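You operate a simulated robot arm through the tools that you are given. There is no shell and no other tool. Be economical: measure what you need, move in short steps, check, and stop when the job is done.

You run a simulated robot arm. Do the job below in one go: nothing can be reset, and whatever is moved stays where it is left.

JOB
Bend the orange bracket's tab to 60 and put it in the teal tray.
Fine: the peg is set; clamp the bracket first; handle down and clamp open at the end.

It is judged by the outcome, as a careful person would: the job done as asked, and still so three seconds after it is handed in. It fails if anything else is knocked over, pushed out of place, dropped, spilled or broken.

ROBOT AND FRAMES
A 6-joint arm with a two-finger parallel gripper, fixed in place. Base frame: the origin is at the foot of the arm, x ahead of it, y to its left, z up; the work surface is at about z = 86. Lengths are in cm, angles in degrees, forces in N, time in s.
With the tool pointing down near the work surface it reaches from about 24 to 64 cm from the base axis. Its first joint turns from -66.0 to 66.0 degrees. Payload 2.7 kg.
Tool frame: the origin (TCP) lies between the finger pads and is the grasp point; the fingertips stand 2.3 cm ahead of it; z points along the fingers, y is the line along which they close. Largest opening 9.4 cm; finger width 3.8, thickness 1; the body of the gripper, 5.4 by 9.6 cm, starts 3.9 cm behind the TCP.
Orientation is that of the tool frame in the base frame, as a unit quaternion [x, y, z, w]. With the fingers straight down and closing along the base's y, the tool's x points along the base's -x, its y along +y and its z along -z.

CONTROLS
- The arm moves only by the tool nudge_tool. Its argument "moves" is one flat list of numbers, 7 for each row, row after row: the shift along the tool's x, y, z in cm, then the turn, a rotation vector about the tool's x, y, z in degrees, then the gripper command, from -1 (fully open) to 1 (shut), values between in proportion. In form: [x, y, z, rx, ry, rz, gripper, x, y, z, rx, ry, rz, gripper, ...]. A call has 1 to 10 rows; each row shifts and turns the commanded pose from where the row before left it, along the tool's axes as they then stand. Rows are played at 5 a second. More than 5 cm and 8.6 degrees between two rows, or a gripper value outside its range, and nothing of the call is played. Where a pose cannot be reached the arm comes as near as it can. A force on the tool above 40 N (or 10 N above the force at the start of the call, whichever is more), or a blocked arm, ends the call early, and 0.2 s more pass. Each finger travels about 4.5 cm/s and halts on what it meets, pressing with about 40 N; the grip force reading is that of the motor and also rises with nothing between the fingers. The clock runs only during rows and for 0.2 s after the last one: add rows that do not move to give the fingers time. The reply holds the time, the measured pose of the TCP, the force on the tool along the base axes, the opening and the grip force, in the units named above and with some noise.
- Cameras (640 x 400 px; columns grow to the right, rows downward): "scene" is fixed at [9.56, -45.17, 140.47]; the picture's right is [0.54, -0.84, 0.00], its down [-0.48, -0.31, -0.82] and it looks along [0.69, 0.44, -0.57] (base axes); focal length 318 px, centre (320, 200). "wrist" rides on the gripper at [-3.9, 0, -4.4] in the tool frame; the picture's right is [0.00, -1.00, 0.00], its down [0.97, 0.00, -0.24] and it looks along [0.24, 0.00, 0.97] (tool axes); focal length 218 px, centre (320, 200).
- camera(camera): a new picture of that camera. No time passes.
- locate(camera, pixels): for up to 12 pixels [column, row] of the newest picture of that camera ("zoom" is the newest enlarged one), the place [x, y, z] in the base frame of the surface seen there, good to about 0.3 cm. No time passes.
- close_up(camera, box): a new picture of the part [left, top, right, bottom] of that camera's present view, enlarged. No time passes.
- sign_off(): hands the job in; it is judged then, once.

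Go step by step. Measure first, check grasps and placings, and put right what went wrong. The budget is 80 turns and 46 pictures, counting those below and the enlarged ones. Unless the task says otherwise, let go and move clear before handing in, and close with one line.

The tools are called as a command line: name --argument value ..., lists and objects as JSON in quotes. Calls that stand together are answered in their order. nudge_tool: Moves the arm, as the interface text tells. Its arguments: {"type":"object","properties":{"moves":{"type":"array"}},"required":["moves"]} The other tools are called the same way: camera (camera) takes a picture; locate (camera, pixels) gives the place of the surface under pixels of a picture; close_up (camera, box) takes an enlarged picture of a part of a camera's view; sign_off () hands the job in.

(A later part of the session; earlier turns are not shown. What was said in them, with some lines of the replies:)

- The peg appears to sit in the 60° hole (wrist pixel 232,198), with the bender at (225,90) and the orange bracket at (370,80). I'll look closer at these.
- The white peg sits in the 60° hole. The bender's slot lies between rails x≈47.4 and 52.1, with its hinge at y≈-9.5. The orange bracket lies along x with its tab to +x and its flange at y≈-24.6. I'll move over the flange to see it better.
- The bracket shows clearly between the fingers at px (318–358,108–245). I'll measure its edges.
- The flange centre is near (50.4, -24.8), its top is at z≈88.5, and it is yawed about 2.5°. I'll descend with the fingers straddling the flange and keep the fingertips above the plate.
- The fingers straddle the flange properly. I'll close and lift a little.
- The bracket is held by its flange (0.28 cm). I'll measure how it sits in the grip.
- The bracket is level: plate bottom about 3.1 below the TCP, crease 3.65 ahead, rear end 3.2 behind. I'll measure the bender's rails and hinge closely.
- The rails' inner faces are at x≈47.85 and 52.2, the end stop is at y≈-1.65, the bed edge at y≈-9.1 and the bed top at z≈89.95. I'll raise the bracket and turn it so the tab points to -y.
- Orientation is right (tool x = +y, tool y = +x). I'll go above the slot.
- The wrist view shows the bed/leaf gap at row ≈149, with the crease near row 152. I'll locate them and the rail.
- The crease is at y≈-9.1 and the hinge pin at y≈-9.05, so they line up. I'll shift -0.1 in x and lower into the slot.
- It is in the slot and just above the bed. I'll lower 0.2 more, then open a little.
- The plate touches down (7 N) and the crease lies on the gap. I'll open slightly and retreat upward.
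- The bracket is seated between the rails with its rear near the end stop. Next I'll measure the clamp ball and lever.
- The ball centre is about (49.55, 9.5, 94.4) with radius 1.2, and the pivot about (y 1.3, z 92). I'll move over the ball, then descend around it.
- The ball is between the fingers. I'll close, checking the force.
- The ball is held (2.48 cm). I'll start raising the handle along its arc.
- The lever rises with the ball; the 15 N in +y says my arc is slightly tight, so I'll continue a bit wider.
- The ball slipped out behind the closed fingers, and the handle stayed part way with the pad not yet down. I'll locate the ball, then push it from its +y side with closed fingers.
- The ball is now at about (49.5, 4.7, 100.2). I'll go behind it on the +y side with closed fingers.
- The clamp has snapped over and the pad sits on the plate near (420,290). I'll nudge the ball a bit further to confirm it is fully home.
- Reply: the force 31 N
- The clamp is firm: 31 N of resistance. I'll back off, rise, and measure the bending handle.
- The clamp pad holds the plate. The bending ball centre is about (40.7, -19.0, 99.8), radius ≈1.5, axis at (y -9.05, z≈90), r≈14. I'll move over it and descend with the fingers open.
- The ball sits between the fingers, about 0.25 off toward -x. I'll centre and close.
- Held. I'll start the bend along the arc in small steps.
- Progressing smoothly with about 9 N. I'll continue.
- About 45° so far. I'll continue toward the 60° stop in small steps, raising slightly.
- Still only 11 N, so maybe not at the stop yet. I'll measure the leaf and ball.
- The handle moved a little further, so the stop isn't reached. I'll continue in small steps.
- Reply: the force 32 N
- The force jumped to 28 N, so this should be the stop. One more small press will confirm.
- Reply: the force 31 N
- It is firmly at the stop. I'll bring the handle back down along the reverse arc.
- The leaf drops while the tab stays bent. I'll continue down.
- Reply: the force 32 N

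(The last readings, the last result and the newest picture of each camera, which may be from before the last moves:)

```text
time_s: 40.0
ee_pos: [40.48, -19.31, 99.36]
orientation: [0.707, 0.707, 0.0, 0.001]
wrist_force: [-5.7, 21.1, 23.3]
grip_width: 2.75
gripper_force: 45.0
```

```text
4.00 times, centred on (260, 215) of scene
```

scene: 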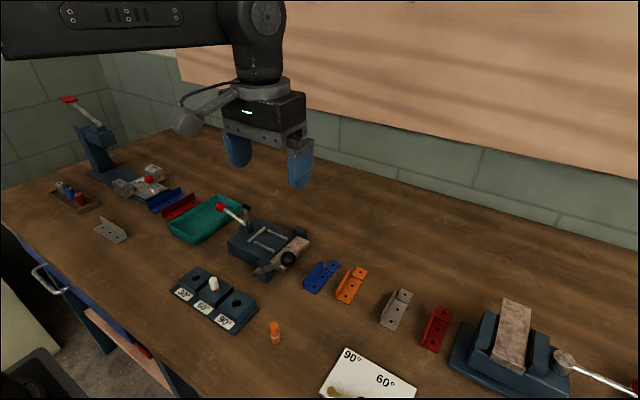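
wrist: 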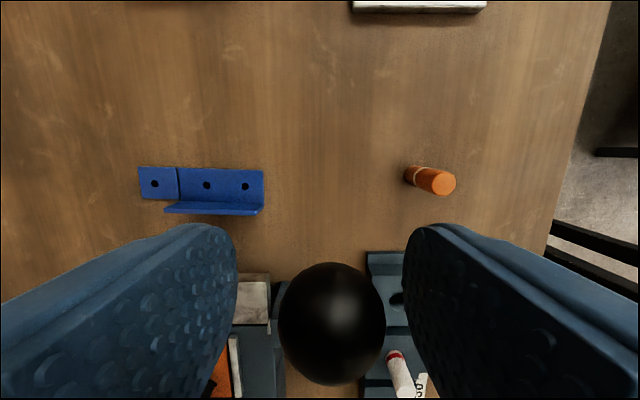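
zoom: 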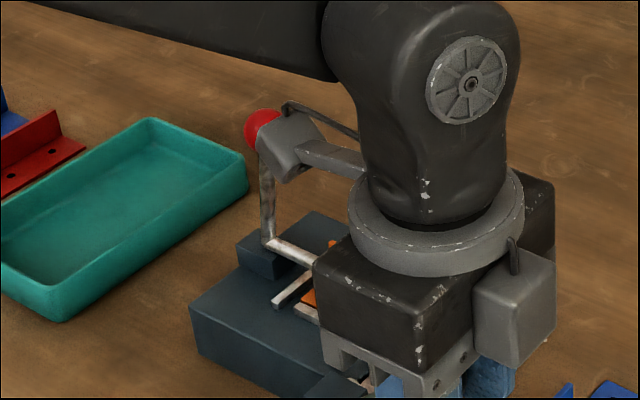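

The handle is at its down stop (~31 N). I'll release, rise and inspect.

nudge_tool --moves '[0.2, 0, -0.2, 0, 0, 0, 0.2, 0, 0, 0, 0, 0, 0, -0.17, 0, 0, 0, 0, 0, 0, -0.17, 0, 0, -3, 0, 0, 0, -0.17, 0, 0, -4, 0, 0, 0, -0.17, 0, 0, -4, 0, 0, 0, -0.17, 4, 1, 0, 0, 0, 0, 0.5, 4, 1, 0, 0, 0, 0, 1, 4, 1, 0, 0, 0, 0, 1, 4, 1, 0, 0, 0, 0, 1]'

close_up --camera "scene" --box '[200, 185, 328, 265]'

```text
time_s: 42.2
ee_pos: [44.61, -3.11, 110.53]
orientation: [0.708, 0.707, 0.0, 0.0]
wrist_force: [-0.8, -0.3, -0.4]
grip_width: 0.01
gripper_force: 35.4
```

```text
5.00 times, centred on (264, 225) of scene
```

zoom: 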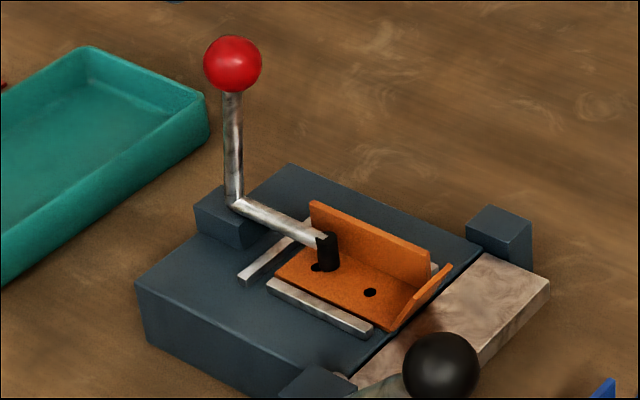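

The handle is down and the tab is bent up. I'll estimate its angle.

locate --camera "zoom" --pixels '[[392, 328], [412, 303], [395, 318], [450, 266], [440, 275], [420, 300], [430, 288], [436, 286], [405, 318], [446, 272], [233, 64]]'

```text
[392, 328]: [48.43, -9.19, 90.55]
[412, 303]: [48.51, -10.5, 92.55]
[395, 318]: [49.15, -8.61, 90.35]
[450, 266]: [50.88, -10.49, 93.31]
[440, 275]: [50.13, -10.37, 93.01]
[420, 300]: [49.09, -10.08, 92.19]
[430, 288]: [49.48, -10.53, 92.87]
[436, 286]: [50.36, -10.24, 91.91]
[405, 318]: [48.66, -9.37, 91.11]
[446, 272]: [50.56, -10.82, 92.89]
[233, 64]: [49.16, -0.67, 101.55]
```

The tab is at about 61° by measurement. Next I'll open the clamp: fingers closed, placed on the -y side of the red ball (centre ≈ 49.6, -0.1, 100.9), then push +y.

nudge_tool --moves '[-0.9, 2.5, 0, 0, 0, 0, 1, -0.3, 2.5, 0, 0, 0, 0, 1, 0, 0, 4, 0, 0, 0, 1, 0, 0, 3.5, 0, 0, 0, 1, 0, 0, 2, 0, 0, 0, 1, 0, 0, 0, 0, 0, 0, 1]'

nudge_tool --moves '[0.7, 0, 0, 0, 0, 0, 1, 0.6, 0, 0, 0, 0, 0, 1, 0.6, 0, 0, 0, 0, 0, 1, 0.6, 0, 0, 0, 0, 0, 1, 0, 0, 0, 0, 0, 0, 1]'

```text
time_s: 43.6
ee_pos: [49.66, -4.33, 100.95]
orientation: [0.707, 0.707, 0.0, 0.0]
wrist_force: [-0.7, 0.0, 0.0]
grip_width: 0.0
gripper_force: 39.8
```

```text
time_s: 44.8
ee_pos: [49.64, -1.94, 101.17]
orientation: [0.707, 0.707, 0.0, 0.0]
wrist_force: [1.6, -2.1, 3.0]
grip_width: 0.0
gripper_force: 39.6
```

It moves easily. I'll continue pushing +y.

nudge_tool --moves '[1, 0, 0, 0, 0, 0, 1, 1, 0, 0, 0, 0, 0, 1, 1, 0, 0, 0, 0, 0, 1, 1, 0, 0, 0, 0, 0, 1, 0, 0, 0, 0, 0, 0, 1]'

close_up --camera "scene" --box '[160, 165, 320, 265]'

```text
time_s: 46.0
ee_pos: [49.6, 2.12, 101.22]
orientation: [0.707, 0.707, 0.0, -0.001]
wrist_force: [-0.3, 0.7, 0.0]
grip_width: 0.0
gripper_force: 39.8
```

```text
4.00 times, centred on (240, 215) of scene
```

zoom: 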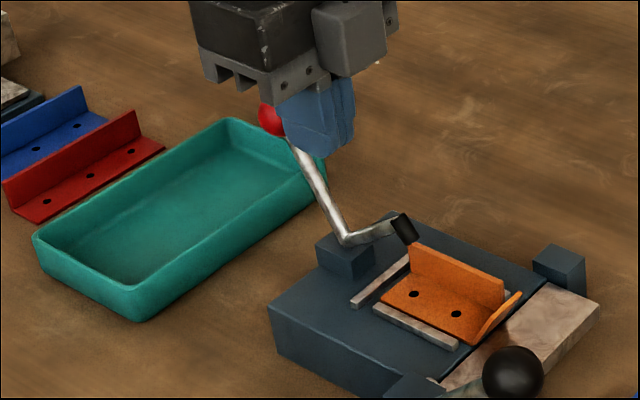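

The pad lifts and the handle leans back. I'll push a bit more, then press the ball down from above.

nudge_tool --moves '[0.8, 0, 0.2, 0, 0, 0, 1, 0.8, 0, 0.2, 0, 0, 0, 1, 0.8, 0, 0.2, 0, 0, 0, 1, 0, 0, 0, 0, 0, 0, 1, 0, 0, -3, 0, 0, 0, 1, 3, 0, 0, 0, 0, 0, 1, 0, 0, 0, 0, 0, 0, 1]'

close_up --camera "scene" --box '[160, 165, 320, 265]'

```text
time_s: 47.6
ee_pos: [49.37, 7.58, 103.36]
orientation: [0.707, 0.707, 0.001, 0.0]
wrist_force: [0.4, 0.4, 0.7]
grip_width: 0.0
gripper_force: 40.2
```

```text
4.00 times, centred on (240, 215) of scene
```

zoom: 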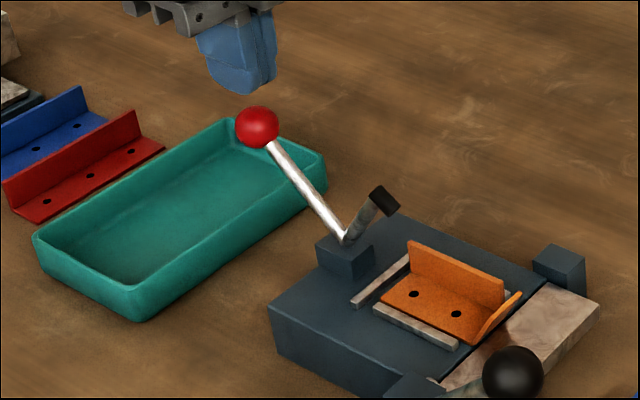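

The ball is at about 45°. I'll press it down from above to its open stop.

nudge_tool --moves '[1, 0.2, 0, 0, 0, 0, 1, 0.2, 0, 1.5, 0, 0, 0, 1, 0.2, 0, 1, 0, 0, 0, 1, 0.2, 0, 1, 0, 0, 0, 1, 0, 0, 1, 0, 0, 0, 1, 0, 0, 0.8, 0, 0, 0, 1, 0, 0, 0, 0, 0, 0, 1]'

nudge_tool --moves '[0, 0, -3, 0, 0, 0, 1, 0, 0, -4, 0, 0, 0, 1, 0, 0, -2, 0, 0, 0, 1, 0, 0, 0, 0, 0, 0, 1]'

close_up --camera "scene" --box '[180, 185, 308, 265]'

```text
time_s: 49.2
ee_pos: [49.74, 9.14, 98.12]
orientation: [0.707, 0.707, 0.001, 0.0]
wrist_force: [0.3, 0.6, 0.2]
grip_width: 0.03
gripper_force: 40.1
```

```text
time_s: 50.2
ee_pos: [49.66, 9.14, 107.28]
orientation: [0.707, 0.707, 0.0, 0.0]
wrist_force: [-0.8, 0.3, 0.2]
grip_width: 0.01
gripper_force: 39.9
```

```text
5.00 times, centred on (244, 225) of scene
```

zoom: 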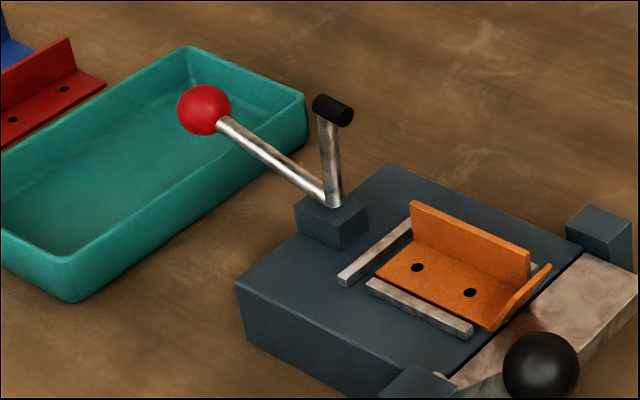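

The clamp is fully open again. I'll locate the flange and the tray interior.

locate --camera "zoom" --pixels '[[412, 202], [530, 252], [470, 228], [528, 270], [415, 238], [120, 180], [185, 110], [75, 250], [190, 50], [300, 95], [240, 120], [75, 295]]'

nudge_tool --moves '[-4.0, 0.4, 0, 0, 0, 0, 0.6, -4.0, 0.4, 0, 0, 0, 0, 0.6, -4.0, 0.4, 0, 0, 0, 0, 0.6, -2.5, 0.35, 0, 0, 0, 0, 0.6, 0, 0, 4, 0, 0, 0, 0.6, 0, 0, 3, 0, 0, 0, 0.6, 0, 0, 0, 0, 0, 0, 0.6]'

camera --camera "wrist"

```text
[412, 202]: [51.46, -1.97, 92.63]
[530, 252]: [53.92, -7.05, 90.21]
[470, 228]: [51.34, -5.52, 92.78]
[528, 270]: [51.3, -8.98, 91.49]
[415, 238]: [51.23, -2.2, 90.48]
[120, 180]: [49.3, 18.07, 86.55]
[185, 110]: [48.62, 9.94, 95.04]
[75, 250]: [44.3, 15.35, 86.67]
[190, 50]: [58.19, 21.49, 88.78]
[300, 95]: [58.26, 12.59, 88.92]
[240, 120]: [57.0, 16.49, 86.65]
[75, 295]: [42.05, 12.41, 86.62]
```

```text
time_s: 51.8
ee_pos: [51.3, -5.36, 100.18]
orientation: [0.707, 0.707, -0.001, 0.0]
wrist_force: [-0.9, 0.2, -0.2]
grip_width: 1.89
gripper_force: 0.1
```

```text
7 pictures are left
```

wrist: 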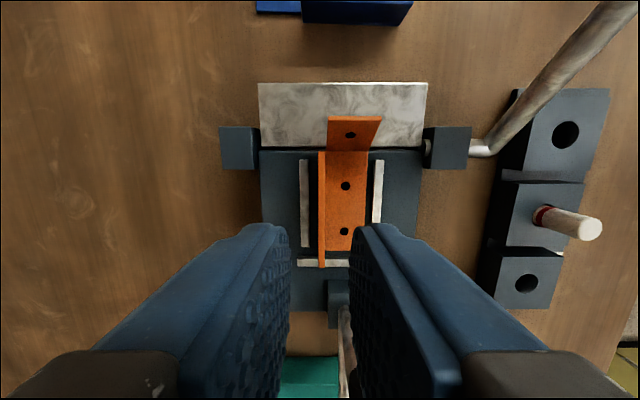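

The flange is centred under the fingers (col ≈322). I'll descend, close and lift.

nudge_tool --moves '[0, 0, 3, 0, 0, 0, 0.6, 0, 0, 2.5, 0, 0, 0, 0.6, 0, 0, 1.5, 0, 0, 0, 0.6, 0, 0, 0, 0, 0, 0, 1, 0, 0, 0, 0, 0, 0, 1, 0, 0, 0, 0, 0, 0, 1, 0, 0, -1, 0, 0, 0, 1, 0, 0, -3, 0, 0, 0, 1, 0, 0, -4, 0, 0, 0, 1, 0, 0, -4, 0, 0, 0, 1]'

nudge_tool --moves '[0, 0, -3, 0, 0, 0, 1, 0, 0, 0, 0, 0, 0, 1]'

camera --camera "wrist"

```text
time_s: 54.0
ee_pos: [51.25, -5.49, 105.14]
orientation: [0.707, 0.708, 0.0, 0.0]
wrist_force: [0.1, 0.5, -0.1]
grip_width: 0.27
gripper_force: 39.8
```

```text
time_s: 54.6
ee_pos: [51.34, -5.45, 108.24]
orientation: [0.708, 0.706, 0.0, 0.0]
wrist_force: [0.4, -0.3, 0.0]
grip_width: 0.27
gripper_force: 40.4
```

```text
6 pictures are left
```

wrist: 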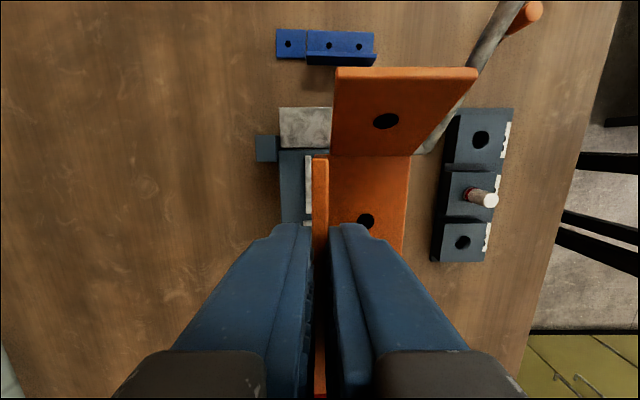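

The bracket is held, with its tab bent. I'll measure the angle and then move toward the tray at height.

locate --camera "wrist" --pixels '[[345, 145], [395, 145], [345, 85], [440, 85], [390, 100], [370, 190], [345, 165]]'

nudge_tool --moves '[4, 0, 0, 0, 0, -8.4, 1, 0, 0, 0, 0, 0, -8.4, 1, 0, 0, 0, 0, 0, -8.4, 1, 0, 0, 0, 0, 0, -8.4, 1, 0, 0, 0, 0, 0, -8.4, 1, 0, 0, 0, 0, 0, -8.4, 1, 0, 0, 0, 0, 0, -8.4, 1, 0, 0, 0, 0, 0, -8.4, 1, 0, 0, 0, 0, 0, -8.4, 1, 0, 0, 0, 0, 0, -8.4, 1]'

nudge_tool --moves '[0, 0, 0, 0, 0, -6, 1, 0, 0, 0, 0, 0, 0, 1]'

```text
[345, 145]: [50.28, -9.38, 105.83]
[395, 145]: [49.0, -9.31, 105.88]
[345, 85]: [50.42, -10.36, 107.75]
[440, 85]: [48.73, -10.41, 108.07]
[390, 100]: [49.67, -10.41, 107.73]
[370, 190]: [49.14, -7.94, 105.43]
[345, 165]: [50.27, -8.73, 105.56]
```

```text
time_s: 56.8
ee_pos: [51.39, -1.37, 108.15]
orientation: [0.051, 0.999, 0.0, -0.001]
wrist_force: [0.0, 0.3, -0.7]
grip_width: 0.27
gripper_force: 40.1
```

```text
time_s: 57.4
ee_pos: [51.34, -1.38, 108.17]
orientation: [-0.001, 1.0, 0.0, 0.0]
wrist_force: [0.1, 1.1, -0.3]
grip_width: 0.27
gripper_force: 39.9
```

The angle reads about 60–63° within measurement noise. Orientation is back to neutral, so I'll go over the tray at (49.2, 18.0) and descend to just above the floor.

nudge_tool --moves '[0.42, 3.88, 0, 0, 0, 0, 1, 0.42, 3.88, 0, 0, 0, 0, 1, 0.42, 3.88, 0, 0, 0, 0, 1, 0.42, 3.88, 0, 0, 0, 0, 1, 0.42, 3.86, 0, 0, 0, 0, 1, 0, 0, 4.5, 0, 0, 0, 1, 0, 0, 4.5, 0, 0, 0, 1, 0, 0, 4, 0, 0, 0, 1, 0, 0, 0, 0, 0, 0, 1]'

close_up --camera "scene" --box '[130, 145, 290, 245]'

```text
time_s: 59.4
ee_pos: [49.22, 18.16, 95.16]
orientation: [0.0, 1.0, 0.0, 0.0]
wrist_force: [0.1, 0.0, -0.6]
grip_width: 0.25
gripper_force: 40.0
```

```text
4.00 times, centred on (210, 195) of scene
```

zoom: 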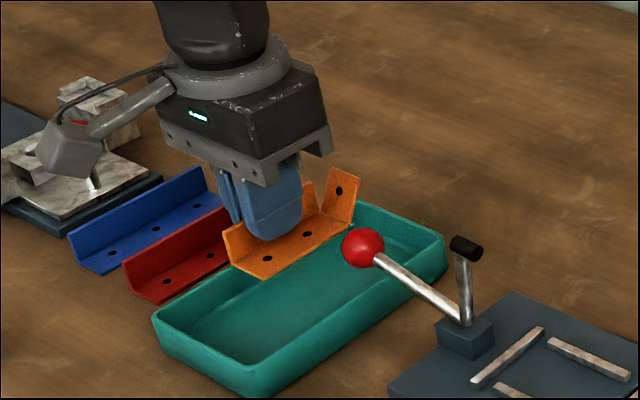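

I'll check that the protruding gripper block (72,150) clears the fixture behind it before lowering.

locate --camera "zoom" --pixels '[[70, 155], [60, 170], [95, 190], [90, 95], [20, 150], [235, 270], [330, 215], [255, 330], [250, 370], [160, 320], [205, 170]]'

```text
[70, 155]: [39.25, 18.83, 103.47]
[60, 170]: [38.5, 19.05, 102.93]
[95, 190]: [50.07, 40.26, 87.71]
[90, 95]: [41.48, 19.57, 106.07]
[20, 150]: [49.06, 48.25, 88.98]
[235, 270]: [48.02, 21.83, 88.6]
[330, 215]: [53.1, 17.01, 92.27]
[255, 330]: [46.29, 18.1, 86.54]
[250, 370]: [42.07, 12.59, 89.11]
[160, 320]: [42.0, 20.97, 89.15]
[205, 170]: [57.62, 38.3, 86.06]
```

Clear: the block is at y≈19, the fixture at y≈40. I'll shift to y≈17.3 for wall clearance and lower.

nudge_tool --moves '[0, -0.85, 1.5, 0, 0, 0, 1, 0, 0, 2, 0, 0, 0, 1, 0, 0, 1.2, 0, 0, 0, 1, 0, 0, 0.5, 0, 0, 0, 1, 0, 0, 0, 0, 0, 0, 1]'

nudge_tool --moves '[0, 0, 0.15, 0, 0, 0, 1, 0, 0, 0.1, 0, 0, 0, 1, 0, 0, 0, 0, 0, 0, 1]'

```text
time_s: 60.6
ee_pos: [49.06, 17.02, 89.96]
orientation: [0.0, 1.0, 0.0, 0.0]
wrist_force: [-0.9, -0.8, -1.1]
grip_width: 0.27
gripper_force: 39.9
```

```text
time_s: 61.4
ee_pos: [49.09, 17.11, 89.67]
orientation: [0.0, 1.0, -0.001, 0.0]
wrist_force: [0.5, -0.4, 0.1]
grip_width: 0.27
gripper_force: 39.5
```

Not yet touching; I'll lower in tiny steps until contact.

nudge_tool --moves '[0, 0, 0.1, 0, 0, 0, 1, 0, 0, 0.08, 0, 0, 0, 1, 0, 0, 0, 0, 0, 0, 1]'

```text
time_s: 62.2
ee_pos: [49.14, 17.18, 89.55]
orientation: [0.0, 1.0, 0.001, 0.001]
wrist_force: [-4.5, -0.8, 16.8]
grip_width: 0.25
gripper_force: 40.3
```

Contact at 17 N. I'll release with a small opening and rise.

nudge_tool --moves '[0, 0, -0.08, 0, 0, 0, 0.8, 0, 0, 0, 0, 0, 0, 0.7, 0, 0, 0, 0, 0, 0, 0.7, 0, 0, -1, 0, 0, 0, 0.7, 0, 0, -3, 0, 0, 0, 0.7, 0, 0, -4, 0, 0, 0, 0.7, 0, 0, -5, 0, 0, 0, 0.7, 0, 0, -4, 0, 0, 0, 0.7, 0, 0, 0, 0, 0, 0, 0.7]'

camera --camera "scene"

close_up --camera "scene" --box '[160, 180, 320, 280]'

```text
time_s: 64.2
ee_pos: [49.22, 17.18, 106.64]
orientation: [0.0, 1.0, 0.0, 0.001]
wrist_force: [-0.1, 0.0, -0.1]
grip_width: 1.4
gripper_force: 0.1
```

```text
4 pictures are left
```

scene: 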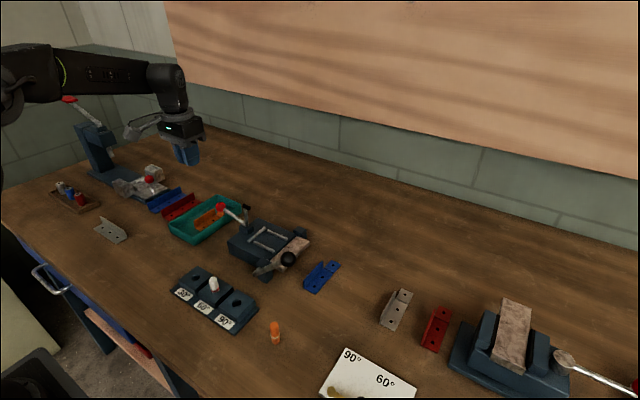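

```text
4.00 times, centred on (240, 230) of scene
```

zoom: 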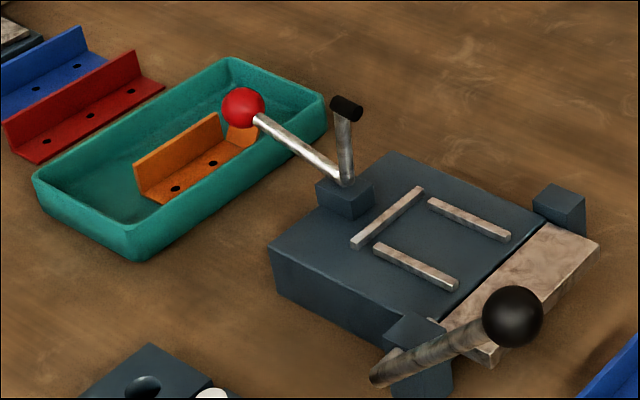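

The bracket lies flat in the teal tray with its tab bent up. The clamp is open, the handle is down, and everything else is where it was at the start, so I'm handing in.

sign_off

```text
The job is handed in.
```

The orange bracket's tab is bent to the 60° stop (it measured about 61–63°, give or take camera error) and the bracket is in the teal tray, with the handle down and the clamp open.
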